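You operate a simulated robot arm through the tools that you are given. There is no shell and no other tool. Be economical: measure what you need, move in short steps, check, and stop when the job is done.

You are at the controls of a simulated two-armed robot. One attempt, no reset.

Task
Pick up the pastry brush with one hand, pass it to the other hand and put it on the ledge top. Put the shine tin on the drainer. Take the lentil bag and put it on the blue tabletop. Put the tape roll on the mess plate. Put the tall glass on the gas bench top away on the blue tabletop. Fetch the rocks glass and set it on the pantry worktop. Any order will do. Set down upright: lentil bag, tall glass, rocks glass.

Only the result counts: the job must be done as asked and must still hold three seconds after the hand-in. Knocking over, shifting, dropping, spilling or breaking anything else fails it.

Robot
Two 7-joint arms with two-finger grippers on one trunk, on a base that drives. Base frame: it is fixed to the floor where the robot stands at the start and does not move with it; the origin is under the middle of the robot, x ahead of it, y to its left, z up. Readings come in mm, rad, newtons and seconds.
The left shoulder is at the start at [23, 220, 1105], the right one opposite. With the tool pointing down near the work surface each hand reaches from about 100 to 760 mm from the robot's upright axis, wherever it stands, measured 20 degrees to its own side. Places, roughly: blue tabletop [-6200, 1000, 800]; drainer [2100, -1600, 900]; ledge top [1300, -200, 1100]; lentil bag [-4500, -500, 1000]; mess plate (17x17x4 cm) [-4100, 1100, 800]; pantry worktop [-4000, -700, 900]; pastry brush (4x6x15 cm) [500, 100, 900]; rocks glass (9x9x11 cm) [-1000, -4600, 1000]; shine tin [-2000, -750, 1000]; tall glass (7x7x13 cm) [-5200, -4500, 1000]; tape roll (9x9x3 cm) [-6200, -2700, 900]. Payload 2.2 kg a hand.
The tool frame of a hand sits at the grasp point between the pads (the TCP): z along the fingers, y along the line on which they close. The tips reach 19 mm beyond it. Largest opening 116 mm; the body of the gripper starts 70 mm behind the TCP.
Orientation is told as [roll, pitch, yaw] about the base's x, y, z axes, in that order, counted from this pose: with the fingers straight down and closing along the base's y, the tool's x points along the base's -x, its y along +y and its z along -z.

Tools
- The arms move only by the tool nudge_tool. It takes "left_commands", "right_commands" or both (then of equal length, played together; a hand with none holds still); each is a list of rows, each a list of 7 numbers: the turn, a rotation vector about the base's x, y, z in units of 45 degrees (1.0 is 45 degrees), then the shift along the base's x, y, z in units of 400 mm (1.0 is 400 mm), then the gripper command, from -1 (shut) to 1 (fully open), values between in proportion. In form: [[rx, ry, rz, dx, dy, dz, hand], ...]. A call has 1 to 8 rows; each row is the pose to reach, as a shift and turn from the pose commanded when the call began. A call with a number of a shift or a turn outside -1 to 1 is refused whole. A row lasts 0.2 s, in which the tool goes at most 50 mm and 0.15 rad; a call with a longer step from one row to the next is refused whole, and so is a gripper value outside its range. A pose out of reach is approached as far as the arm can. The call stops where the force on the tool passes 40 N (or 10 N more than at its start, if that is more) or the arm is blocked; 0.2 s more then pass. The fingers move at their own pace and stop on an object; they squeeze with about 36 N. The grip force told is the motor's: it shows also when the fingers shut on nothing. Time passes only in rows, and 0.2 s behind the last, so rows that repeat a pose let the fingers close. It gives the time, the measured TCP pose, the force on the tool (base axes), the opening and the grip force at its end, in the units of the frame above (readings bear some noise), with the torque about the TCP (base axes, N m) and any sound that the robot's microphone picked up.
- Cameras (640 x 400 px; columns grow to the right, rows downward): "scene" is now at [124.6, 27.1, 1284.9]; the picture's right is [0.19, -0.98, 0.00], its down [-0.37, -0.07, -0.93] and it looks along [0.91, 0.17, -0.38] (base axes); focal length 248 px, centre (320, 200). "left" rides on the left gripper at [69, 15, -97] in its tool frame; the picture's right is [-0.21, 0.98, 0.00], its down [-0.76, -0.17, -0.63] and it looks along [-0.62, -0.14, 0.77] (tool axes); focal length 251 px, centre (320, 200). "right" rides on the right gripper at [69, -15, -97] in its tool frame; the picture's right is [0.21, 0.98, 0.00], its down [-0.76, 0.17, -0.63] and it looks along [-0.62, 0.13, 0.77] (tool axes); focal length 251 px, centre (320, 200). There is no depth. A picture from a camera that has moved, and an enlarged one, comes with that camera's place and axes in the base frame and with its lens. The place of the scene camera against the robot may be out by one fixed shift of up to 18 mm in any direction.
- camera(camera): a new picture of that camera. No time passes.
- move_column(by): slides the trunk up (or, below 0, down) by that many mm; the arms and the scene camera ride with it, the base frame stays. It gives what a move gives, with no picture.
- drive_base(legs): drives the robot by 1 to 6 legs, each [ahead, left, turn to the left] in mm, mm and rad, along the robot's own axes; the way and the turn of a leg run together, so that a leg with both is an arc; at most 1500 mm and 3.142 rad a leg. The arms and the cameras ride along, it lands a little off, and it stops where it bumps. It gives what a move gives.
- head_to(pan, tilt): turns the head with the scene camera to pan (to the left, within 1.396 rad either way) and tilt (down, from -0.506 to 1.204), counted from straight ahead of the robot. It gives what a move gives.
- close_up(camera, box): a new picture of the part [left, top, right, bottom] of that camera's present view, enlarged. No time passes.
- hand_in(): hands the job in; it is judged then, once.

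Go step by step. Nothing tells you exact positions but the pictures and the camera data: compare them with the known pose of the tool, close in by small moves and look again before you grip or let go. The budget is 196 turns and 172 pictures, counting those below and the enlarged ones. Unless the task says otherwise, let go and move clear before handing in.

The tools are called after "Emit:" by a JSON object that holds its "op" and its "data". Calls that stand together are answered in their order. nudge_tool: Moves the arms, as the interface text tells. Its arguments: {"type":"object","properties":{"left_commands":{"type":"array"},"right_commands":{"type":"array"}},"required":[]} The other tools are called the same way: move_column (by) slides the trunk up or down; drive_base (legs) drives the base; head_to (pan, tilt) turns the head that bears the scene camera; camera (camera) takes a picture; close_up (camera, box) takes an enlarged picture of a part of a camera's view; hand_in () hands the job in.

At the start:

```text
time_s: 0.0
left_eef_pos: [439.6, 329.0, 1143.4]
left_ee_rot: [-0.003, 0.001, -0.001]
left_wrist_force: [-0.1, -0.3, -0.1]
left_torque: [-0.02, 0.03, 0.01]
left_width: 115.9
left_grasp_force: 0.1
right_eef_pos: [396.1, -58.6, 1216.9]
right_ee_rot: [-0.003, 0.002, 0.0]
right_wrist_force: [-0.1, 0.5, -0.1]
right_torque: [-0.03, -0.04, 0.0]
right_width: 115.9
right_grasp_force: 0.0
trunk travel left (down, up): [-250.0, 240.0]
robot x, y, heading: [-1.7, 2.2, -0.001]
head pan, tilt: [0.192, 0.386]
```

scene: 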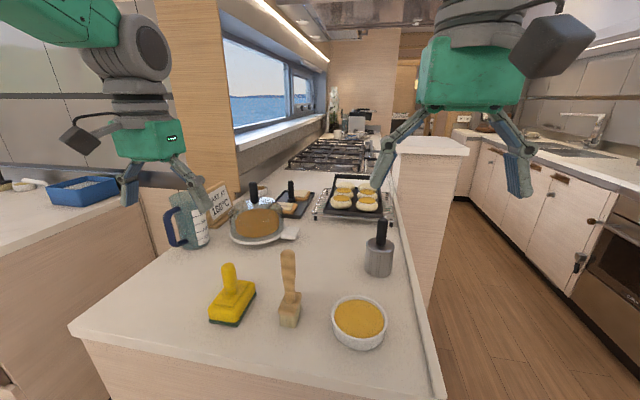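
right: 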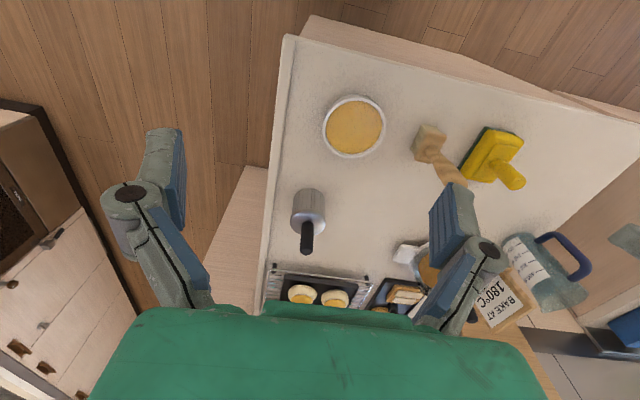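
left: 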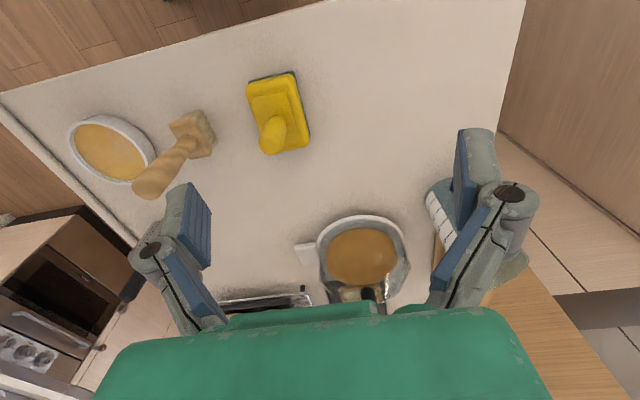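

I see the brush standing on the counter at roughly (470, 153), with the counter top near z 895. I'll look around and take a closer look at the brush.

Emit:
{"op": "close_up", "data": {"camera": "scene", "box": [200, 180, 440, 330]}}

Emit:
{"op": "head_to", "data": {"pan": -0.7, "tilt": 0.45}}

Emit:
{"op": "camera", "data": {"camera": "scene"}}

```text
2.67 times, centred on (320, 255) of scene
camera zoom: at [124.6, 27.1, 1284.9], right [0.19, -0.98, 0.0], down [-0.37, -0.07, -0.93], along [0.91, 0.17, -0.38], focal length 661 px, centre (320, 53)
```

zoom: 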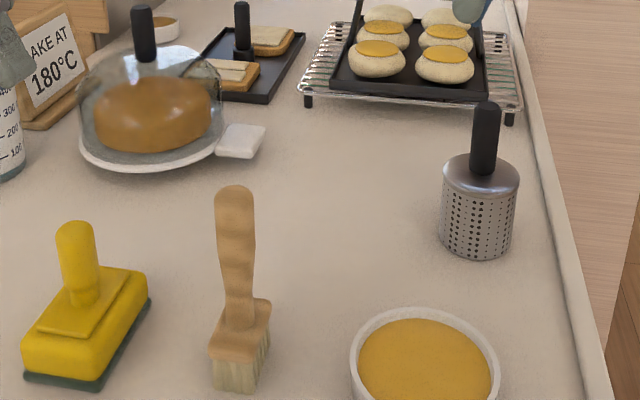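

```text
time_s: 1.2
left_eef_pos: [439.2, 327.1, 1145.0]
left_ee_rot: [-0.001, 0.001, 0.0]
left_wrist_force: [0.4, -0.1, -0.1]
left_torque: [0.01, 0.03, -0.02]
left_width: 116.0
left_grasp_force: 0.0
right_eef_pos: [393.9, -58.1, 1216.8]
right_ee_rot: [-0.002, -0.001, 0.003]
right_wrist_force: [-0.6, -0.4, -0.5]
right_torque: [0.0, -0.01, -0.03]
right_width: 116.0
right_grasp_force: 0.1
trunk travel left (down, up): [-250.0, 240.0]
robot x, y, heading: [0.4, 1.6, -0.001]
head pan, tilt: [-0.7, 0.45]
```

```text
167 pictures are left
camera scene: at [103.9, -49.6, 1279.2], right [-0.64, -0.77, 0.0], down [-0.34, 0.28, -0.9], along [0.69, -0.58, -0.44], focal length 248 px, centre (320, 200)
```

scene: 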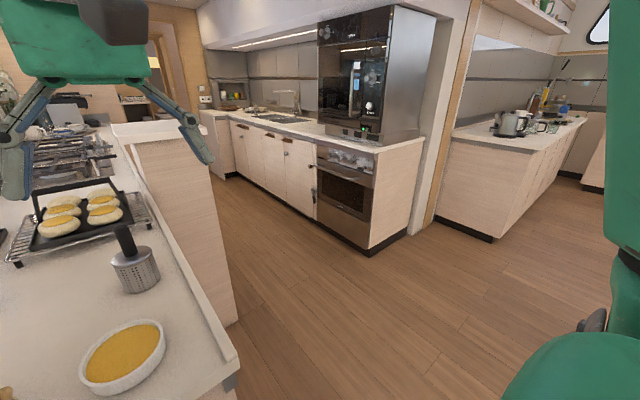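

Brush is handle-up with bristles down. I'll bring the left hand over it and check.

Emit:
{"op": "nudge_tool", "data": {"left_commands": [[0, 0, 0, 0.02, -0.11, 0, 1], [0, 0, 0, 0.04, -0.22, 0, 1], [0, 0, 0, 0.06, -0.33, 0, 1], [0, 0, 0, 0.077, -0.435, 0, 1]]}}

Emit:
{"op": "camera", "data": {"camera": "left"}}

Emit:
{"op": "head_to", "data": {"pan": 0.1, "tilt": 0.45}}

Emit:
{"op": "camera", "data": {"camera": "scene"}}

```text
time_s: 2.2
left_eef_pos: [468.2, 149.1, 1146.2]
left_ee_rot: [0.0, 0.0, 0.001]
left_wrist_force: [-0.5, 0.5, -0.2]
left_torque: [0.02, 0.0, 0.03]
left_width: 116.0
left_grasp_force: 0.0
right_eef_pos: [394.4, -61.7, 1217.0]
right_ee_rot: [0.001, 0.0, 0.003]
right_wrist_force: [-0.5, 0.5, 0.0]
right_torque: [0.02, 0.03, 0.0]
right_width: 115.9
right_grasp_force: 0.1
trunk travel left (down, up): [-250.0, 240.0]
robot x, y, heading: [0.8, 1.0, -0.003]
head pan, tilt: [-0.7, 0.45]
```

```text
166 pictures are left
camera left: at [399.0, 164.9, 1242.4], right [0.21, 0.98, 0.0], down [0.76, -0.17, 0.63], along [0.62, -0.13, -0.77], focal length 251 px, centre (320, 200)
```

left: 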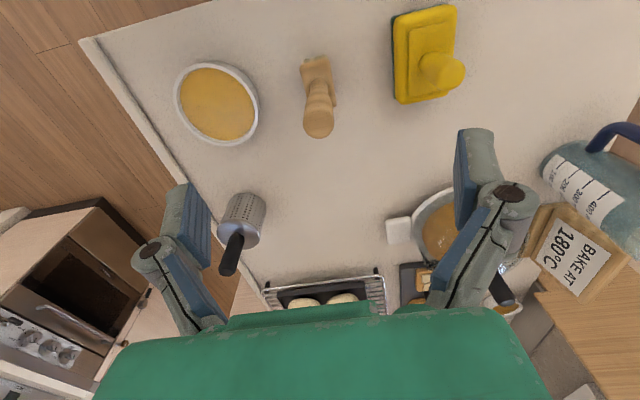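

```text
time_s: 3.3
left_eef_pos: [466.9, 150.9, 1147.2]
left_ee_rot: [-0.003, 0.0, 0.0]
left_wrist_force: [0.9, -0.1, -0.6]
left_torque: [0.0, -0.02, -0.01]
left_width: 116.1
left_grasp_force: 0.0
right_eef_pos: [393.5, -61.3, 1216.6]
right_ee_rot: [-0.003, -0.001, 0.001]
right_wrist_force: [0.4, -0.7, -0.2]
right_torque: [0.03, -0.01, -0.01]
right_width: 116.0
right_grasp_force: 0.0
trunk travel left (down, up): [-250.0, 240.0]
robot x, y, heading: [2.2, 1.8, 0.003]
head pan, tilt: [0.099, 0.45]
```

```text
165 pictures are left
camera scene: at [125.2, 14.9, 1279.0], right [0.1, -1.0, 0.0], down [-0.44, -0.04, -0.9], along [0.89, 0.09, -0.44], focal length 248 px, centre (320, 200)
```

scene: 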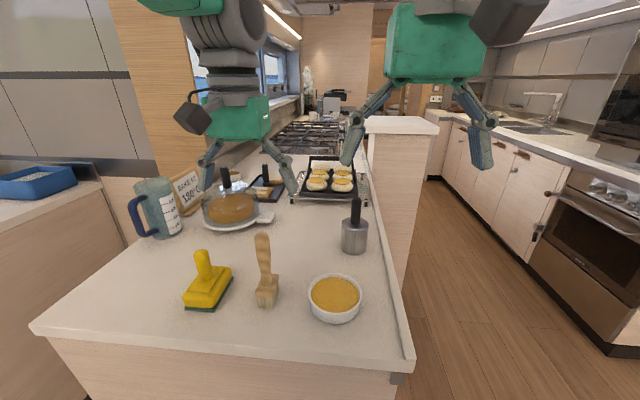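

The brush is at about (475, 150) with its top near z 1040. Lowering the left hand onto the handle.

Emit:
{"op": "nudge_tool", "data": {"left_commands": [[0, 0, 0, 0.018, 0, -0.1, 0.3], [0, 0, 0, 0.018, 0, -0.2, 0.3], [0, 0, 0, 0.018, 0, -0.3, 0.3], [0, 0, 0, 0.018, 0, -0.3, 0.3]]}}

Emit:
{"op": "camera", "data": {"camera": "left"}}

Emit:
{"op": "camera", "data": {"camera": "right"}}

```text
time_s: 4.3
left_eef_pos: [474.9, 151.0, 1022.9]
left_ee_rot: [0.0, -0.003, 0.0]
left_wrist_force: [-0.2, -0.2, -0.2]
left_torque: [0.03, -0.04, -0.01]
left_width: 75.4
left_grasp_force: 0.1
right_eef_pos: [393.9, -60.5, 1215.8]
right_ee_rot: [-0.003, -0.002, 0.001]
right_wrist_force: [0.2, -0.4, -0.4]
right_torque: [0.01, 0.0, 0.0]
right_width: 115.9
right_grasp_force: 0.1
trunk travel left (down, up): [-250.0, 240.0]
robot x, y, heading: [-0.3, 1.5, -0.0]
head pan, tilt: [0.099, 0.45]
```

```text
164 pictures are left
camera left: at [405.5, 166.8, 1120.3], right [0.21, 0.98, 0.0], down [0.76, -0.17, 0.63], along [0.62, -0.14, -0.77], focal length 251 px, centre (320, 200)
```

left: 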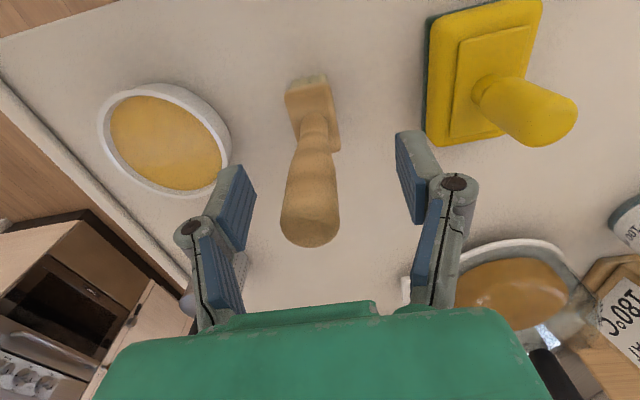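

```text
163 pictures are left
camera right: at [324.6, -75.5, 1315.1], right [-0.22, 0.98, 0.0], down [0.76, 0.17, 0.63], along [0.62, 0.14, -0.77], focal length 251 px, centre (320, 200)
```

right: 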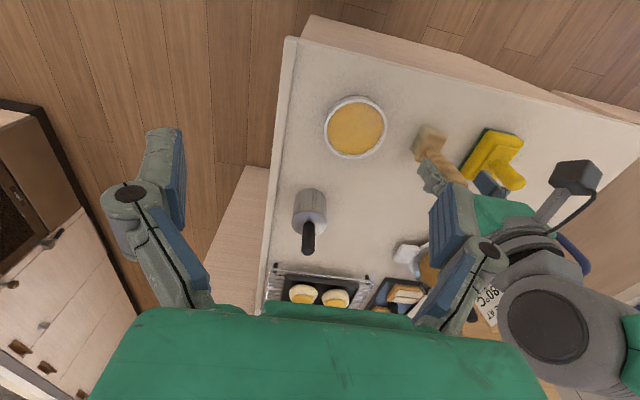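

The handle sits between the fingers about 3 mm off-centre. I'll correct that and grip.

Emit:
{"op": "nudge_tool", "data": {"left_commands": [[0, 0, 0, 0, -0.008, 0, 0.3], [0, 0, 0, 0, -0.008, 0, -1], [0, 0, 0, 0, -0.008, 0, -1], [0, 0, 0, 0, -0.008, 0, -1], [0, 0, 0, 0, -0.008, 0.05, -1], [0, 0, 0, 0, -0.008, 0.15, -1], [0, 0, 0, 0, -0.008, 0.25, -1]]}}

Emit:
{"op": "camera", "data": {"camera": "left"}}

Emit:
{"op": "camera", "data": {"camera": "scene"}}

```text
time_s: 5.9
left_eef_pos: [475.2, 150.0, 1125.5]
left_ee_rot: [-0.002, -0.002, -0.001]
left_wrist_force: [0.5, -0.1, -1.8]
left_torque: [-0.04, 0.01, -0.01]
left_width: 24.6
left_grasp_force: 35.8
right_eef_pos: [393.0, -60.4, 1215.5]
right_ee_rot: [-0.001, 0.0, 0.0]
right_wrist_force: [-0.3, 0.0, -0.1]
right_torque: [0.02, -0.02, 0.01]
right_width: 116.1
right_grasp_force: 0.0
trunk travel left (down, up): [-250.0, 240.0]
robot x, y, heading: [-1.6, 1.2, 0.002]
head pan, tilt: [0.099, 0.45]
```

```text
162 pictures are left
camera left: at [405.6, 164.7, 1222.5], right [0.21, 0.98, 0.0], down [0.76, -0.16, 0.63], along [0.62, -0.14, -0.77], focal length 251 px, centre (320, 200)
```

left: 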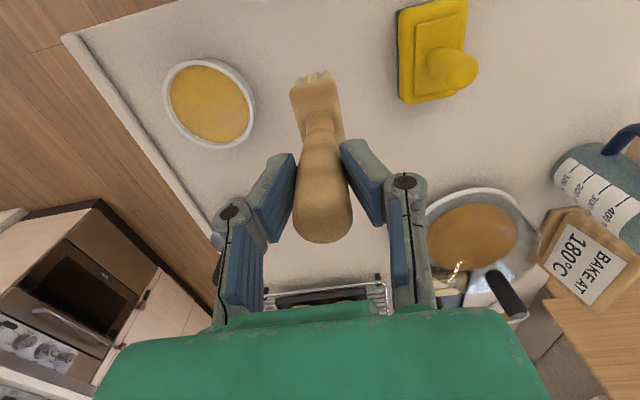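

```text
161 pictures are left
camera scene: at [124.7, 15.0, 1279.0], right [0.1, -1.0, 0.0], down [-0.44, -0.04, -0.9], along [0.89, 0.09, -0.44], focal length 248 px, centre (320, 200)
```

scene: 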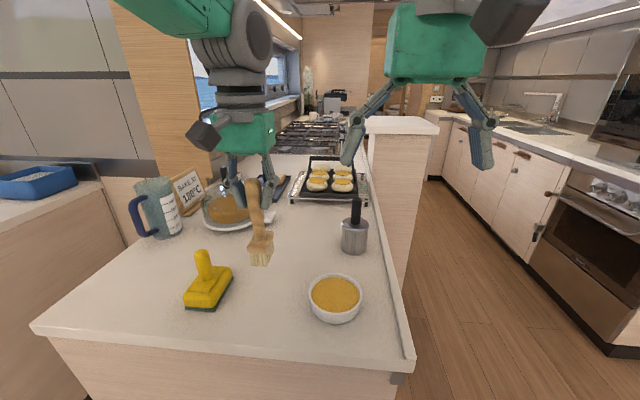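

The brush is held. Next I move it ahead to the middle and pitch the right hand so it points forward, to take the neck below the left fingers.

Emit:
{"op": "nudge_tool", "data": {"left_commands": [[0, 0, 0, 0.03, -0.04, 0.01, -1], [0, 0, 0, 0.06, -0.08, 0.02, -1], [0, 0, 0, 0.09, -0.12, 0.03, -1], [0, 0, 0, 0.12, -0.16, 0.04, -1], [0, 0, 0, 0.15, -0.2, 0.05, -1], [0, 0, 0, 0.1625, -0.225, 0.0625, -1]], "right_commands": [[0, -0.166, 0, -0.02, 0, -0.04, 1], [0, -0.333, 0, -0.04, 0, -0.08, 1], [0, -0.5, 0, -0.06, 0.0, -0.12, 1], [0, -0.666, 0, -0.08, 0.0, -0.16, 1], [0, -0.833, 0, -0.08, 0.0, -0.2, 1], [0, -1, 0, -0.08, 0.0, -0.24, 1]]}}

Emit:
{"op": "nudge_tool", "data": {"right_commands": [[0, -0.166, 0, 0, 0.05, 0, 1], [0, -0.333, 0, 0, 0.1, 0, 1], [0, -0.5, 0, 0, 0.15, 0, 1], [0, -0.666, 0, 0, 0.2, 0, 1], [0, -0.833, 0, 0, 0.25, 0, 1], [0, -0.95, 0, 0, 0.3, 0, 1]]}}

Emit:
{"op": "camera", "data": {"camera": "scene"}}

Emit:
{"op": "camera", "data": {"camera": "right"}}

```text
time_s: 7.3
left_eef_pos: [540.6, 57.7, 1149.6]
left_ee_rot: [0.0, -0.002, -0.001]
left_wrist_force: [-0.7, 0.0, -1.6]
left_torque: [-0.02, 0.02, 0.01]
left_width: 24.8
left_grasp_force: 36.6
right_eef_pos: [360.0, -60.7, 1121.2]
right_ee_rot: [0.0, -0.788, 0.003]
right_wrist_force: [0.4, 0.1, 1.0]
right_torque: [0.04, -0.02, -0.02]
right_width: 115.8
right_grasp_force: 0.1
trunk travel left (down, up): [-250.0, 240.0]
robot x, y, heading: [-1.9, 1.5, 0.001]
head pan, tilt: [0.099, 0.45]
```

```text
time_s: 8.6
left_eef_pos: [541.0, 65.7, 1157.9]
left_ee_rot: [-0.018, -0.006, 0.01]
left_wrist_force: [0.3, 1.0, -1.6]
left_torque: [-0.02, -0.02, 0.04]
left_width: 24.4
left_grasp_force: 35.9
right_eef_pos: [411.7, -29.6, 1145.5]
right_ee_rot: [0.156, -1.49, -0.34]
right_wrist_force: [0.4, -0.3, 0.0]
right_torque: [0.02, 0.0, -0.01]
right_width: 116.1
right_grasp_force: 0.1
trunk travel left (down, up): [-250.0, 240.0]
robot x, y, heading: [2.5, 0.4, 0.002]
head pan, tilt: [0.099, 0.45]
stopped in row 6 (right hand): the arm was blocked; the commanded pose is now the measured one
```

```text
160 pictures are left
camera scene: at [113.0, 49.6, 1267.4], right [0.46, -0.89, 0.0], down [-0.49, -0.25, -0.84], along [0.74, 0.39, -0.55], focal length 248 px, centre (320, 200)
```

scene: 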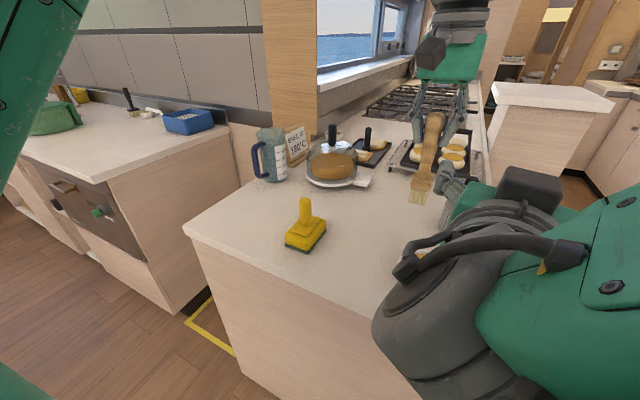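

```text
159 pictures are left
camera right: at [309.1, -25.0, 1085.4], right [0.16, 0.97, -0.2], down [-0.53, 0.26, 0.81], along [0.83, -0.03, 0.56], focal length 251 px, centre (320, 200)
```

right: 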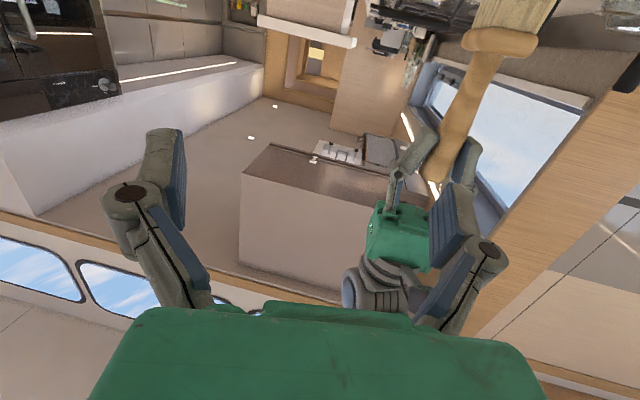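

The right elbow pressed against the head. I'll back the right hand off to its own side and lessen the pitch.

Emit:
{"op": "nudge_tool", "data": {"right_commands": [[0, 0, 0, 0, -0.1, 0, 1], [0, 0.1, 0.06, 0, -0.2, 0, 1], [0, 0.25, 0.12, 0.0, -0.25, 0, 1], [0, 0.4, 0.18, 0.05, -0.25, -0.02, 1], [0, 0.5, 0.23, 0.1, -0.25, -0.05, 1]]}}

Emit:
{"op": "head_to", "data": {"pan": 0.05, "tilt": 0.45}}

Emit:
{"op": "camera", "data": {"camera": "scene"}}

```text
time_s: 9.8
left_eef_pos: [542.0, 65.0, 1156.6]
left_ee_rot: [-0.016, -0.005, 0.008]
left_wrist_force: [-0.4, -0.5, -1.1]
left_torque: [-0.02, -0.01, -0.01]
left_width: 24.8
left_grasp_force: 35.9
right_eef_pos: [448.0, -125.2, 1121.5]
right_ee_rot: [-0.059, -1.096, 0.076]
right_wrist_force: [-0.5, -0.3, 0.1]
right_torque: [0.06, 0.0, 0.01]
right_width: 116.0
right_grasp_force: 0.0
right hand out of reach, approached as far as the arm can: row 3
trunk travel left (down, up): [-250.0, 240.0]
robot x, y, heading: [-1.8, 0.3, -0.002]
head pan, tilt: [0.099, 0.45]
```

```text
time_s: 10.4
left_eef_pos: [540.4, 62.2, 1158.5]
left_ee_rot: [-0.017, -0.004, 0.008]
left_wrist_force: [-0.3, 0.3, -1.6]
left_torque: [-0.02, -0.02, -0.01]
left_width: 24.6
left_grasp_force: 35.7
right_eef_pos: [447.1, -128.0, 1122.8]
right_ee_rot: [-0.056, -1.099, 0.073]
right_wrist_force: [0.1, 0.5, 0.5]
right_torque: [-0.01, 0.01, 0.01]
right_width: 116.0
right_grasp_force: 0.1
trunk travel left (down, up): [-250.0, 240.0]
robot x, y, heading: [2.1, 1.8, -0.001]
head pan, tilt: [0.051, 0.45]
```

```text
158 pictures are left
camera scene: at [126.1, 8.6, 1278.9], right [0.05, -1.0, 0.0], down [-0.44, -0.02, -0.9], along [0.9, 0.05, -0.44], focal length 248 px, centre (320, 200)
```

scene: 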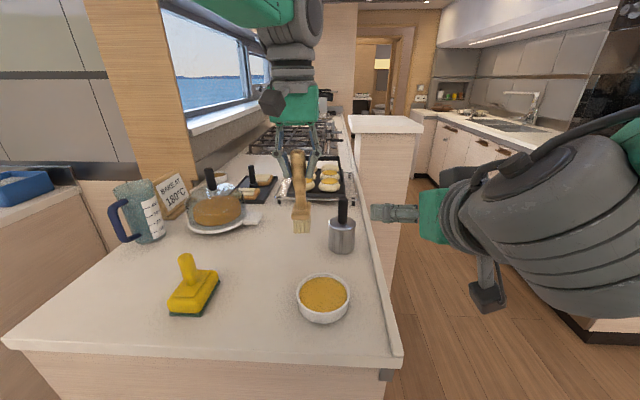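

Now clear of the head. I bring the brush further ahead and to the right, and the right hand up behind it.

Emit:
{"op": "nudge_tool", "data": {"left_commands": [[0, 0, 0, 0.03, -0.07, 0, -1], [0, 0, 0, 0.06, -0.14, 0, -1], [0, 0, 0, 0.1, -0.2, 0, -1], [0, 0, 0, 0.1, -0.2, 0, -1]], "right_commands": [[0, 0, 0, 0.04, 0.07, -0.01, 0.4], [0, 0, 0, 0.08, 0.14, -0.02, 0.4], [0, 0, 0, 0.12, 0.21, -0.03, 0.4], [0, 0, 0, 0.13, 0.265, -0.04, 0.4]]}}

Emit:
{"op": "camera", "data": {"camera": "right"}}

Emit:
{"op": "camera", "data": {"camera": "scene"}}

```text
time_s: 11.6
left_eef_pos: [590.9, 9.6, 1166.7]
left_ee_rot: [-0.06, 0.0, 0.057]
left_wrist_force: [0.4, -0.1, -0.8]
left_torque: [0.02, -0.02, -0.01]
left_width: 25.0
left_grasp_force: 36.7
right_eef_pos: [492.5, -19.3, 1108.9]
right_ee_rot: [-0.057, -1.107, 0.072]
right_wrist_force: [-0.5, -0.4, -0.1]
right_torque: [-0.03, -0.03, 0.02]
right_width: 81.1
right_grasp_force: 0.1
trunk travel left (down, up): [-250.0, 240.0]
robot x, y, heading: [-0.3, 0.6, 0.003]
head pan, tilt: [0.051, 0.45]
stopped in row 4 (left hand): the arm was blocked; the commanded pose is now the measured one
```

```text
157 pictures are left
camera right: at [377.3, -36.8, 1091.8], right [-0.12, 0.97, -0.22], down [-0.23, 0.19, 0.96], along [0.97, 0.16, 0.2], focal length 251 px, centre (320, 200)
```

right: 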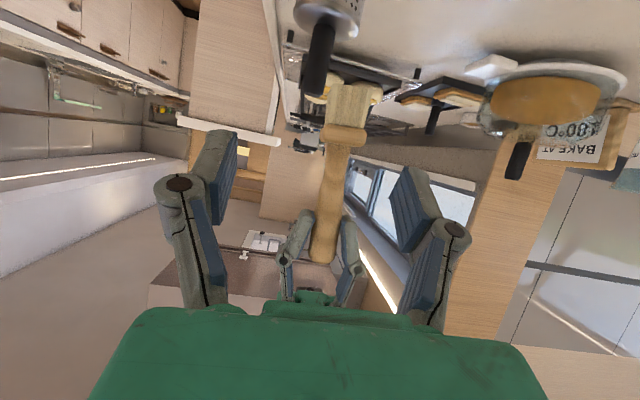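

```text
156 pictures are left
camera scene: at [126.3, 9.4, 1279.0], right [0.05, -1.0, 0.0], down [-0.44, -0.02, -0.9], along [0.9, 0.05, -0.44], focal length 248 px, centre (320, 200)
```

scene: 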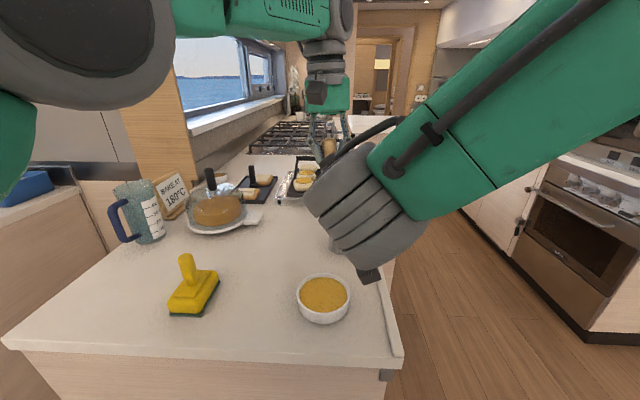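

The neck lies about 55–60 mm below the left TCP, and right ahead of the right hand. I'm advancing and will look before closing.

Emit:
{"op": "nudge_tool", "data": {"right_commands": [[0, 0, 0, 0.0, 0.07, 0, 0.4], [0, 0, 0, 0.06, 0.07, 0, 0.4], [0, 0, 0, 0.12, 0.073, 0, 0.4], [0, 0, 0, 0.18, 0.073, 0, 0.4], [0, 0, 0, 0.23, 0.073, 0, 0.4]]}}

Emit:
{"op": "camera", "data": {"camera": "right"}}

Emit:
{"op": "camera", "data": {"camera": "left"}}

```text
time_s: 12.8
left_eef_pos: [592.2, 10.1, 1167.5]
left_ee_rot: [-0.059, -0.001, 0.056]
left_wrist_force: [0.3, -0.3, -2.0]
left_torque: [0.03, 0.0, 0.02]
left_width: 24.6
left_grasp_force: 36.0
right_eef_pos: [587.1, 11.2, 1107.6]
right_ee_rot: [-0.058, -1.103, 0.073]
right_wrist_force: [0.4, 0.6, 0.5]
right_torque: [0.02, -0.01, -0.04]
right_width: 80.9
right_grasp_force: 0.0
trunk travel left (down, up): [-250.0, 240.0]
robot x, y, heading: [-2.1, 2.3, -0.004]
head pan, tilt: [0.051, 0.45]
```

```text
155 pictures are left
camera right: at [470.5, -7.0, 1091.5], right [-0.12, 0.97, -0.22], down [-0.23, 0.19, 0.96], along [0.97, 0.16, 0.2], focal length 251 px, centre (320, 200)
```

right: 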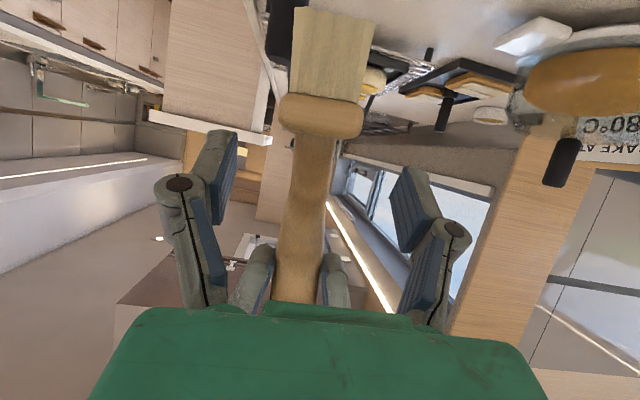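

```text
154 pictures are left
camera left: at [522.0, 27.3, 1262.5], right [0.16, 0.99, -0.06], down [0.76, -0.09, 0.64], along [0.63, -0.15, -0.77], focal length 251 px, centre (320, 200)
```

left: 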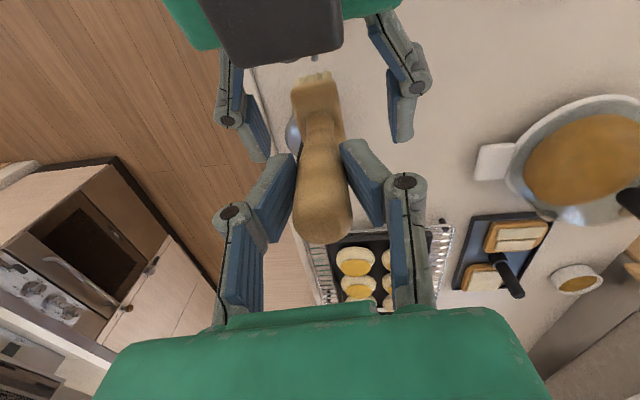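

The neck is between the right pads. Closing the right hand, then opening the left and lifting it away.

Emit:
{"op": "nudge_tool", "data": {"right_commands": [[0, 0, 0, 0.01, -0.012, 0, 0.4], [0, 0, 0, 0.01, -0.012, 0, -1], [0, 0, 0, 0.01, -0.012, 0, -1], [0, 0, 0, 0.01, -0.012, 0, -1], [0, 0, 0, 0.01, -0.012, 0, -1]]}}

Emit:
{"op": "nudge_tool", "data": {"left_commands": [[0, 0, 0, 0, 0, 0, -0.2], [0, 0, 0, 0, 0, 0, 0.0], [0, 0, 0, 0, 0, 0.05, 0.0], [0, 0, 0, 0, 0, 0.15, 0.0], [0, 0, 0, 0, 0.05, 0.25, 0.0]]}}

Emit:
{"op": "camera", "data": {"camera": "right"}}

Emit:
{"op": "camera", "data": {"camera": "scene"}}

```text
time_s: 14.0
left_eef_pos: [591.1, 12.0, 1169.1]
left_ee_rot: [-0.06, -0.002, 0.056]
left_wrist_force: [-3.9, 0.2, -2.9]
left_torque: [0.01, 0.17, 0.01]
left_width: 24.7
left_grasp_force: 35.7
right_eef_pos: [590.3, 6.5, 1108.6]
right_ee_rot: [-0.06, -1.105, 0.072]
right_wrist_force: [3.9, 1.1, 1.8]
right_torque: [-0.06, 0.04, -0.04]
right_width: 19.5
right_grasp_force: 35.7
trunk travel left (down, up): [-250.0, 240.0]
robot x, y, heading: [1.3, 1.4, 0.002]
head pan, tilt: [0.051, 0.45]
```

```text
time_s: 15.2
left_eef_pos: [577.8, 19.6, 1247.9]
left_ee_rot: [-0.051, -0.005, 0.045]
left_wrist_force: [-0.3, 0.4, 0.5]
left_torque: [0.0, -0.08, 0.0]
left_width: 58.0
left_grasp_force: 0.1
left hand out of reach, approached as far as the arm can: row 4, 5
right_eef_pos: [588.1, 6.1, 1110.4]
right_ee_rot: [-0.06, -1.104, 0.073]
right_wrist_force: [-0.5, -0.6, 1.1]
right_torque: [0.02, -0.01, -0.02]
right_width: 19.3
right_grasp_force: 36.3
trunk travel left (down, up): [-250.0, 240.0]
robot x, y, heading: [2.4, 0.6, -0.002]
head pan, tilt: [0.051, 0.45]
```

```text
153 pictures are left
camera right: at [472.3, -11.7, 1092.6], right [-0.12, 0.97, -0.22], down [-0.23, 0.19, 0.95], along [0.97, 0.16, 0.2], focal length 251 px, centre (320, 200)
```

right: 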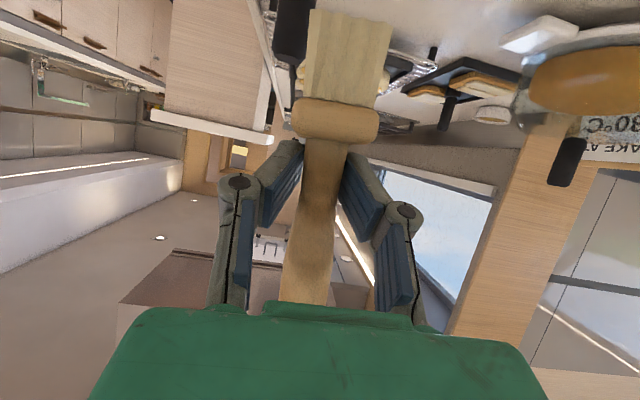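

```text
152 pictures are left
camera scene: at [126.0, 10.1, 1279.0], right [0.05, -1.0, 0.0], down [-0.44, -0.02, -0.9], along [0.9, 0.05, -0.44], focal length 248 px, centre (320, 200)
```

scene: 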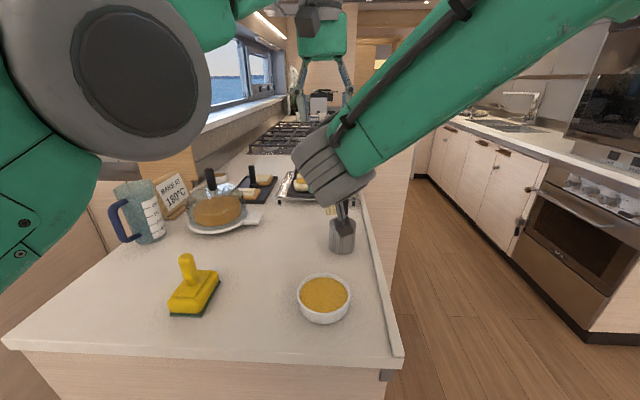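

The right hand holds the brush alone. I move the left hand to its own side and raise the trunk so the brush is above the ledge height.

Emit:
{"op": "nudge_tool", "data": {"left_commands": [[0, 0, 0, 0, 0.1, 0, 0], [0, 0, 0, 0, 0.2, 0, 0], [0, 0, 0, -0.04, 0.3, 0, 0], [0, 0, 0, -0.1, 0.4, -0.02, 0], [0, 0, 0, -0.17, 0.49, -0.05, 0], [0, 0, 0, -0.24, 0.58, -0.08, 0], [0, 0, 0, -0.31, 0.66, -0.11, 0], [0, 0, 0, -0.35, 0.74, -0.15, 0]]}}

Emit:
{"op": "move_column", "data": {"by": 130}}

Emit:
{"op": "camera", "data": {"camera": "scene"}}

```text
time_s: 17.0
left_eef_pos: [439.0, 321.7, 1180.7]
left_ee_rot: [-0.061, -0.003, 0.051]
left_wrist_force: [0.5, 0.5, 0.1]
left_torque: [0.01, 0.01, -0.03]
left_width: 57.9
left_grasp_force: 0.2
right_eef_pos: [591.2, 13.0, 1107.8]
right_ee_rot: [-0.069, -1.103, 0.083]
right_wrist_force: [0.4, 1.6, -0.3]
right_torque: [-0.01, -0.03, -0.01]
right_width: 19.1
right_grasp_force: 35.6
trunk travel left (down, up): [-250.0, 240.0]
robot x, y, heading: [-0.6, -2.2, 0.005]
head pan, tilt: [0.051, 0.45]
```

```text
time_s: 18.6
left_eef_pos: [438.2, 316.6, 1313.0]
left_ee_rot: [-0.054, -0.003, 0.049]
left_wrist_force: [0.2, 0.0, 0.5]
left_torque: [0.04, -0.01, 0.0]
left_width: 58.1
left_grasp_force: 0.0
right_eef_pos: [590.0, 7.1, 1237.5]
right_ee_rot: [-0.06, -1.103, 0.076]
right_wrist_force: [-0.2, 0.2, -1.4]
right_torque: [-0.02, -0.03, 0.0]
right_width: 18.9
right_grasp_force: 35.8
trunk travel left (down, up): [-380.0, 110.0]
robot x, y, heading: [-0.0, -0.1, 0.001]
head pan, tilt: [0.051, 0.45]
```

```text
151 pictures are left
camera scene: at [127.0, 10.2, 1408.8], right [0.05, -1.0, 0.0], down [-0.44, -0.02, -0.9], along [0.9, 0.05, -0.44], focal length 248 px, centre (320, 200)
```

scene: 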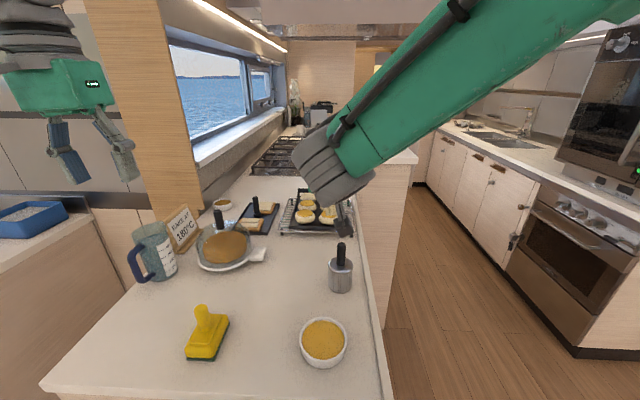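

Driving sideways into the aisle and looking along it.

Emit:
{"op": "drive_base", "data": {"legs": [[-60, 0, 0], [0, -720, 0]]}}

Emit:
{"op": "head_to", "data": {"pan": -0.5, "tilt": 0.5}}

Emit:
{"op": "camera", "data": {"camera": "scene"}}

Emit:
{"op": "head_to", "data": {"pan": 0.6, "tilt": 0.5}}

Emit:
{"op": "camera", "data": {"camera": "scene"}}

```text
time_s: 23.1
left_eef_pos: [378.4, -393.2, 1311.5]
left_ee_rot: [-0.062, -0.005, 0.045]
left_wrist_force: [-0.3, 0.2, 0.9]
left_torque: [-0.06, 0.01, -0.02]
left_width: 58.0
left_grasp_force: 0.0
right_eef_pos: [527.5, -705.3, 1237.4]
right_ee_rot: [-0.076, -1.103, 0.088]
right_wrist_force: [-0.5, 1.4, -1.4]
right_torque: [0.02, -0.05, -0.02]
right_width: 18.6
right_grasp_force: 36.2
trunk travel left (down, up): [-380.0, 110.0]
robot x, y, heading: [-64.1, -715.5, -0.004]
head pan, tilt: [0.051, 0.45]
```

```text
time_s: 24.1
left_eef_pos: [373.7, -389.2, 1312.0]
left_ee_rot: [-0.067, -0.004, 0.047]
left_wrist_force: [0.7, 0.8, -0.2]
left_torque: [-0.07, 0.01, -0.01]
left_width: 58.1
left_grasp_force: 0.1
right_eef_pos: [524.8, -700.0, 1239.7]
right_ee_rot: [-0.08, -1.105, 0.092]
right_wrist_force: [0.4, -0.1, -1.1]
right_torque: [-0.02, -0.01, -0.02]
right_width: 18.5
right_grasp_force: 36.0
trunk travel left (down, up): [-380.0, 110.0]
robot x, y, heading: [-63.3, -715.4, 0.0]
head pan, tilt: [-0.499, 0.499]
```

```text
150 pictures are left
camera scene: at [51.6, -744.3, 1404.8], right [-0.48, -0.88, 0.01], down [-0.42, 0.22, -0.88], along [0.77, -0.43, -0.48], focal length 248 px, centre (320, 200)
```

scene: 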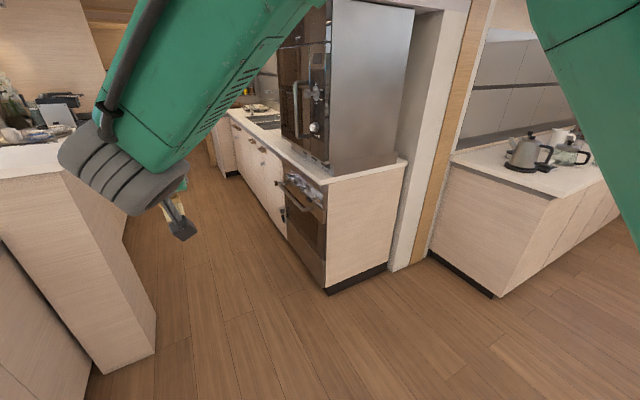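

```text
time_s: 25.4
left_eef_pos: [373.9, -410.8, 1315.4]
left_ee_rot: [-0.05, -0.005, 0.045]
left_wrist_force: [0.2, -0.8, -0.3]
left_torque: [0.04, -0.01, 0.0]
left_width: 57.9
left_grasp_force: 0.1
right_eef_pos: [526.4, -720.7, 1239.1]
right_ee_rot: [-0.053, -1.108, 0.062]
right_wrist_force: [-0.4, -1.2, -1.9]
right_torque: [0.02, 0.05, 0.01]
right_width: 18.5
right_grasp_force: 36.1
trunk travel left (down, up): [-380.0, 110.0]
robot x, y, heading: [-65.8, -716.5, -0.003]
head pan, tilt: [0.6, 0.499]
```

```text
149 pictures are left
camera scene: at [47.5, -664.8, 1404.5], right [0.56, -0.83, 0.0], down [-0.4, -0.27, -0.88], along [0.73, 0.49, -0.48], focal length 248 px, centre (320, 200)
```

scene: 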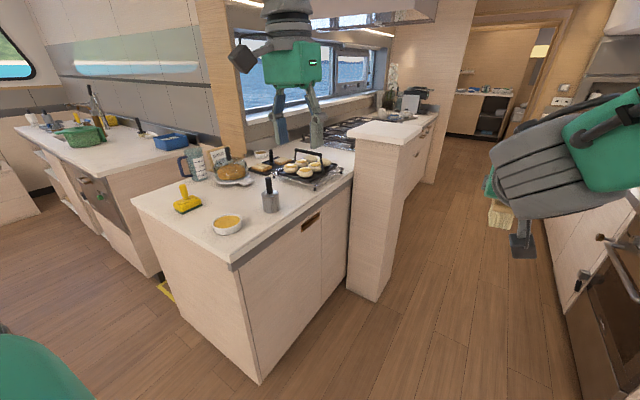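

The aisle is about 1 m wide. I drive up beside the ledge and turn to face it.

Emit:
{"op": "drive_base", "data": {"legs": [[1310, -90, 0], [0, 0, 1.571]]}}

Emit:
{"op": "head_to", "data": {"pan": 0.35, "tilt": 0.6}}

Emit:
{"op": "camera", "data": {"camera": "scene"}}

Emit:
{"op": "camera", "data": {"camera": "left"}}

```text
time_s: 30.2
left_eef_pos: [1362.2, -481.8, 1331.2]
left_ee_rot: [-0.069, -0.044, 0.05]
left_wrist_force: [-0.1, 0.2, -0.5]
left_torque: [0.02, 0.03, 0.05]
left_width: 58.2
left_grasp_force: 0.1
right_eef_pos: [1513.8, -798.7, 1245.0]
right_ee_rot: [-0.068, -1.116, 0.071]
right_wrist_force: [-1.0, -0.2, 0.3]
right_torque: [-0.02, 0.05, 0.0]
right_width: 17.8
right_grasp_force: 35.6
trunk travel left (down, up): [-380.0, 110.0]
robot x, y, heading: [943.5, -798.8, -0.016]
head pan, tilt: [0.6, 0.499]
stopped in leg 1: the robot was blocked; the commanded pose is now the measured one
```

```text
time_s: 31.0
left_eef_pos: [1363.4, -481.2, 1331.1]
left_ee_rot: [-0.068, -0.048, 0.046]
left_wrist_force: [0.6, 0.2, 0.7]
left_torque: [0.02, 0.0, 0.02]
left_width: 58.2
left_grasp_force: 0.2
right_eef_pos: [1516.1, -798.3, 1245.5]
right_ee_rot: [-0.069, -1.117, 0.069]
right_wrist_force: [0.2, -0.1, -0.9]
right_torque: [-0.03, 0.02, -0.01]
right_width: 17.8
right_grasp_force: 36.0
trunk travel left (down, up): [-380.0, 110.0]
robot x, y, heading: [943.5, -793.7, -0.015]
head pan, tilt: [0.351, 0.6]
```

```text
148 pictures are left
camera scene: at [1019.6, -763.4, 1399.1], right [0.33, -0.94, 0.01], down [-0.51, -0.19, -0.84], along [0.79, 0.27, -0.54], focal length 248 px, centre (320, 200)
```

scene: 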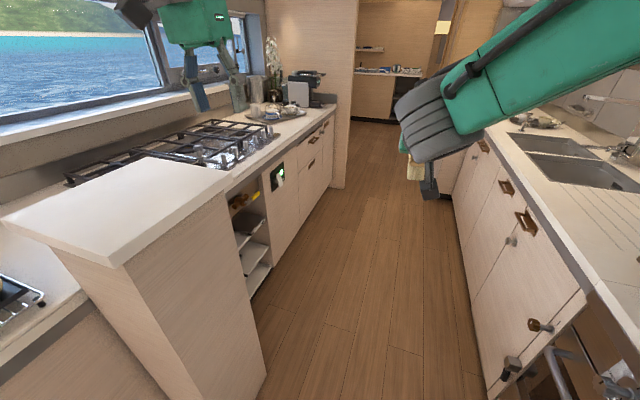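

```text
147 pictures are left
camera left: at [1289.5, -463.9, 1422.8], right [0.17, 0.98, -0.06], down [0.73, -0.09, 0.68], along [0.66, -0.16, -0.73], focal length 251 px, centre (320, 200)
```

left: 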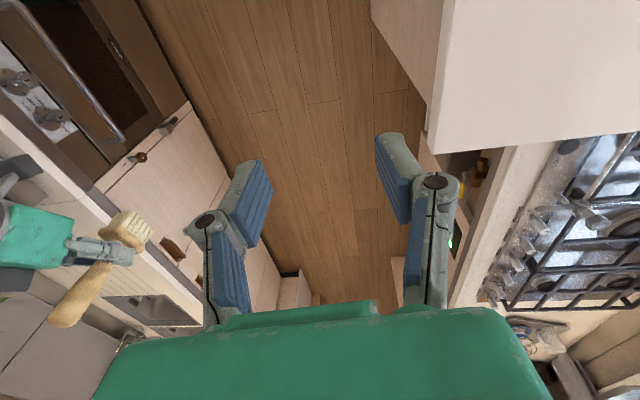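

The base was blocked before its goal. I look to both sides to see what touched.

Emit:
{"op": "head_to", "data": {"pan": 1.3, "tilt": 0.4}}

Emit:
{"op": "camera", "data": {"camera": "scene"}}

Emit:
{"op": "head_to", "data": {"pan": -1.2, "tilt": 0.4}}

Emit:
{"op": "camera", "data": {"camera": "scene"}}

```text
time_s: 32.2
left_eef_pos: [1364.7, -481.9, 1331.2]
left_ee_rot: [-0.07, -0.046, 0.044]
left_wrist_force: [-0.4, 0.2, 0.2]
left_torque: [0.01, -0.02, -0.02]
left_width: 58.2
left_grasp_force: 0.0
right_eef_pos: [1516.1, -799.2, 1245.3]
right_ee_rot: [-0.068, -1.118, 0.07]
right_wrist_force: [0.9, 0.1, -2.0]
right_torque: [0.02, -0.03, -0.01]
right_width: 17.6
right_grasp_force: 35.2
trunk travel left (down, up): [-380.0, 110.0]
robot x, y, heading: [942.3, -797.8, -0.012]
head pan, tilt: [1.3, 0.4]
```

```text
146 pictures are left
camera scene: at [961.1, -703.8, 1415.7], right [0.96, -0.28, 0.03], down [-0.08, -0.37, -0.92], along [0.27, 0.88, -0.38], focal length 248 px, centre (320, 200)
```

scene: 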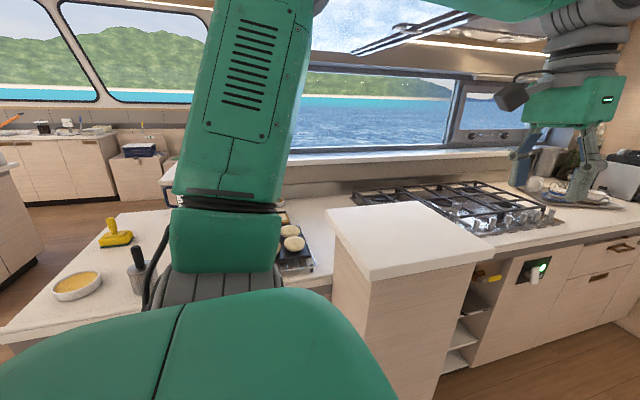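

```text
time_s: 34.5
left_eef_pos: [1364.8, -482.0, 1329.7]
left_ee_rot: [-0.067, -0.045, 0.043]
left_wrist_force: [-1.0, -0.2, 0.3]
left_torque: [0.02, 0.02, 0.0]
left_width: 57.8
left_grasp_force: 0.1
right_eef_pos: [1515.6, -799.0, 1245.8]
right_ee_rot: [-0.069, -1.118, 0.067]
right_wrist_force: [0.3, 0.1, -2.3]
right_torque: [0.0, -0.03, -0.01]
right_width: 17.3
right_grasp_force: 36.2
trunk travel left (down, up): [-380.0, 110.0]
robot x, y, heading: [943.6, -794.3, -0.01]
head pan, tilt: [-1.201, 0.4]
```

```text
145 pictures are left
camera scene: at [967.3, -879.5, 1415.9], right [-0.94, -0.35, -0.03], down [-0.11, 0.36, -0.93], along [0.33, -0.86, -0.38], focal length 248 px, centre (320, 200)
```

scene: 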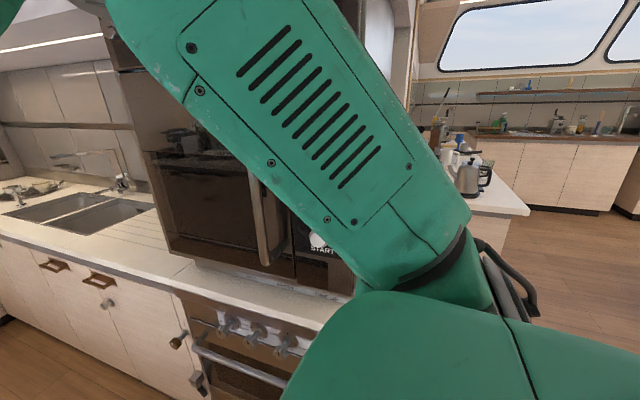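

The left elbow is high, likely against the hood. I back off a little, tuck the left hand lower, and then turn toward the ledge from here.

Emit:
{"op": "drive_base", "data": {"legs": [[-80, 0, 0]]}}

Emit:
{"op": "nudge_tool", "data": {"left_commands": [[0, 0, 0, -0.06, -0.02, -0.08, -1], [0, 0, 0, -0.12, -0.05, -0.16, -1], [0, 0, 0, -0.18, -0.08, -0.24, -1], [0, 0, 0, -0.24, -0.1, -0.32, -1], [0, 0, 0, -0.3, -0.12, -0.4, -1], [0, 0, 0, -0.32, -0.14, -0.48, -1]]}}

Emit:
{"op": "drive_base", "data": {"legs": [[0, 0, 1.06]]}}

Emit:
{"op": "head_to", "data": {"pan": 0.1, "tilt": 0.55}}

Emit:
{"op": "camera", "data": {"camera": "scene"}}

Emit:
{"op": "camera", "data": {"camera": "right"}}

```text
time_s: 35.5
left_eef_pos: [1318.8, -481.9, 1313.7]
left_ee_rot: [-0.064, -0.006, 0.043]
left_wrist_force: [0.3, 0.0, -1.6]
left_torque: [0.02, 0.07, 0.0]
left_width: 58.0
left_grasp_force: 0.1
right_eef_pos: [1467.4, -798.9, 1228.6]
right_ee_rot: [-0.065, -1.09, 0.065]
right_wrist_force: [0.9, -1.1, -1.8]
right_torque: [0.0, -0.05, 0.0]
right_width: 17.1
right_grasp_force: 35.7
trunk travel left (down, up): [-380.0, 110.0]
robot x, y, heading: [863.2, -797.8, -0.012]
head pan, tilt: [-1.201, 0.4]
```

```text
time_s: 36.9
left_eef_pos: [1177.9, -536.9, 1127.8]
left_ee_rot: [-0.068, -0.017, 0.043]
left_wrist_force: [-0.2, -0.7, 0.3]
left_torque: [-0.02, -0.02, -0.02]
left_width: 0.0
left_grasp_force: 28.5
right_eef_pos: [1455.2, -795.6, 1235.1]
right_ee_rot: [-0.064, -1.099, 0.065]
right_wrist_force: [0.3, 0.3, -1.7]
right_torque: [-0.03, 0.04, -0.02]
right_width: 17.0
right_grasp_force: 36.0
trunk travel left (down, up): [-380.0, 110.0]
robot x, y, heading: [866.1, -794.4, -0.016]
head pan, tilt: [-1.201, 0.4]
```

```text
time_s: 40.0
left_eef_pos: [791.9, -394.4, 1127.1]
left_ee_rot: [-0.069, -0.018, 1.096]
left_wrist_force: [-1.1, 0.8, 1.1]
left_torque: [0.03, -0.01, 0.0]
left_width: 0.0
left_grasp_force: 28.1
right_eef_pos: [1154.6, -282.1, 1235.2]
right_ee_rot: [-0.067, -1.099, 1.12]
right_wrist_force: [-0.3, 0.2, -1.5]
right_torque: [0.0, 0.02, 0.0]
right_width: 17.5
right_grasp_force: 35.9
trunk travel left (down, up): [-380.0, 110.0]
robot x, y, heading: [862.0, -796.1, 1.044]
head pan, tilt: [-1.201, 0.4]
```

```text
time_s: 41.5
left_eef_pos: [796.2, -400.3, 1129.9]
left_ee_rot: [-0.063, -0.018, 1.095]
left_wrist_force: [0.6, 0.0, -0.1]
left_torque: [0.0, -0.03, 0.03]
left_width: 0.1
left_grasp_force: 28.6
right_eef_pos: [1158.6, -287.7, 1236.5]
right_ee_rot: [-0.056, -1.102, 1.11]
right_wrist_force: [-0.4, 1.0, -1.9]
right_torque: [0.01, -0.01, -0.07]
right_width: 17.3
right_grasp_force: 36.0
trunk travel left (down, up): [-380.0, 110.0]
robot x, y, heading: [863.0, -792.4, 1.041]
head pan, tilt: [0.099, 0.55]
```

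```text
144 pictures are left
camera scene: at [909.9, -672.0, 1399.9], right [0.91, -0.42, 0.0], down [-0.22, -0.48, -0.85], along [0.36, 0.77, -0.53], focal length 248 px, centre (320, 200)
```

scene: 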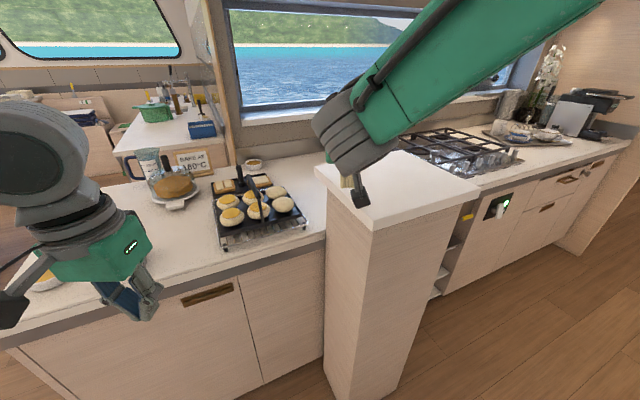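

```text
143 pictures are left
camera right: at [1114.9, -397.0, 1220.5], right [-0.9, 0.39, -0.22], down [-0.27, -0.1, 0.96], along [0.35, 0.92, 0.2], focal length 251 px, centre (320, 200)
```

right: 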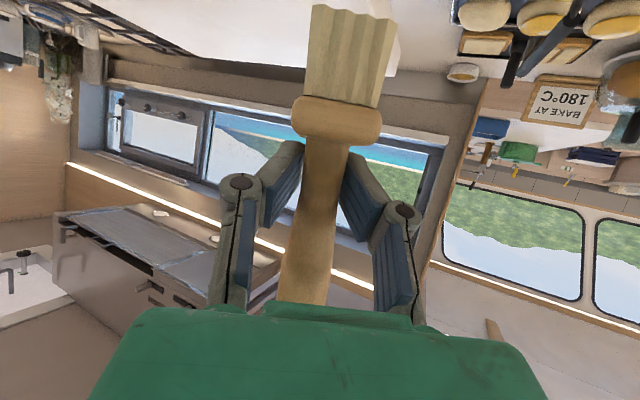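

The brush is just off the ledge corner. I shift the base so that it comes over the ledge middle.

Emit:
{"op": "drive_base", "data": {"legs": [[0, -90, 0], [130, 0, 0]]}}

Emit:
{"op": "camera", "data": {"camera": "scene"}}

Emit:
{"op": "camera", "data": {"camera": "left"}}

Emit:
{"op": "camera", "data": {"camera": "right"}}

```text
time_s: 43.5
left_eef_pos: [903.5, -312.3, 1124.2]
left_ee_rot: [-0.095, -0.021, 1.097]
left_wrist_force: [-0.8, 0.0, 0.5]
left_torque: [0.03, -0.02, 0.01]
left_width: 0.0
left_grasp_force: 28.6
right_eef_pos: [1259.1, -197.7, 1237.6]
right_ee_rot: [-0.118, -1.1, 1.172]
right_wrist_force: [-2.4, 1.3, -1.1]
right_torque: [0.04, -0.07, -0.14]
right_width: 17.2
right_grasp_force: 35.9
trunk travel left (down, up): [-380.0, 110.0]
robot x, y, heading: [1000.1, -719.7, 1.045]
head pan, tilt: [0.099, 0.55]
```

```text
142 pictures are left
camera scene: at [1026.2, -590.1, 1400.0], right [0.91, -0.42, 0.02], down [-0.21, -0.48, -0.85], along [0.36, 0.77, -0.52], focal length 248 px, centre (320, 200)
```

scene: 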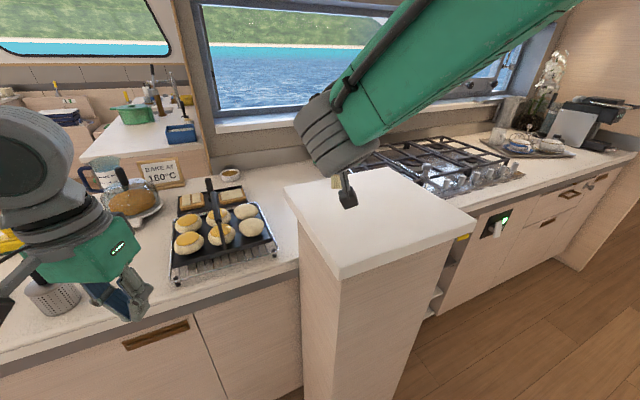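

```text
141 pictures are left
camera left: at [848.8, -364.4, 1216.7], right [-0.77, 0.64, -0.09], down [0.43, 0.61, 0.66], along [0.47, 0.47, -0.75], focal length 251 px, centre (320, 200)
```

left: 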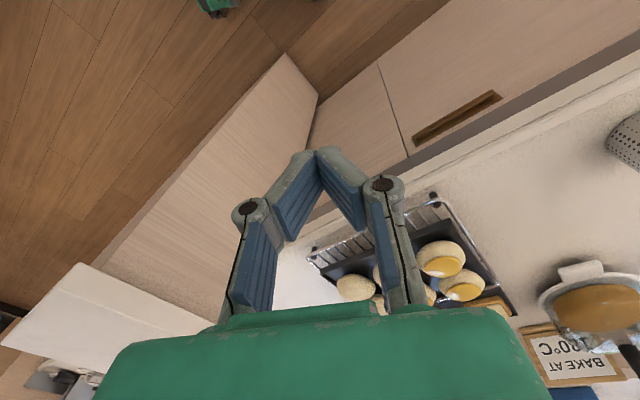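

```text
140 pictures are left
camera right: at [1217.3, -307.8, 1221.0], right [-0.89, 0.38, -0.24], down [-0.3, -0.09, 0.95], along [0.34, 0.92, 0.19], focal length 251 px, centre (320, 200)
```

right: 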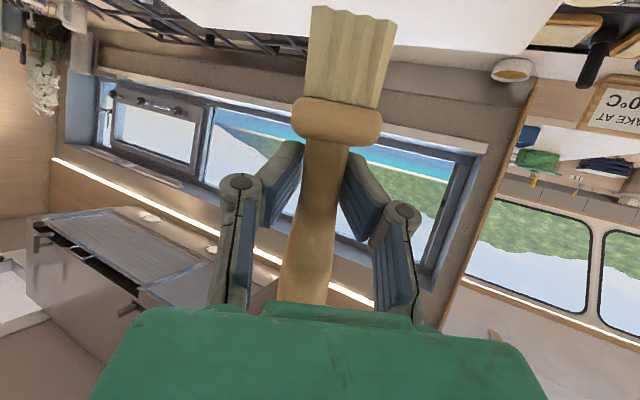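

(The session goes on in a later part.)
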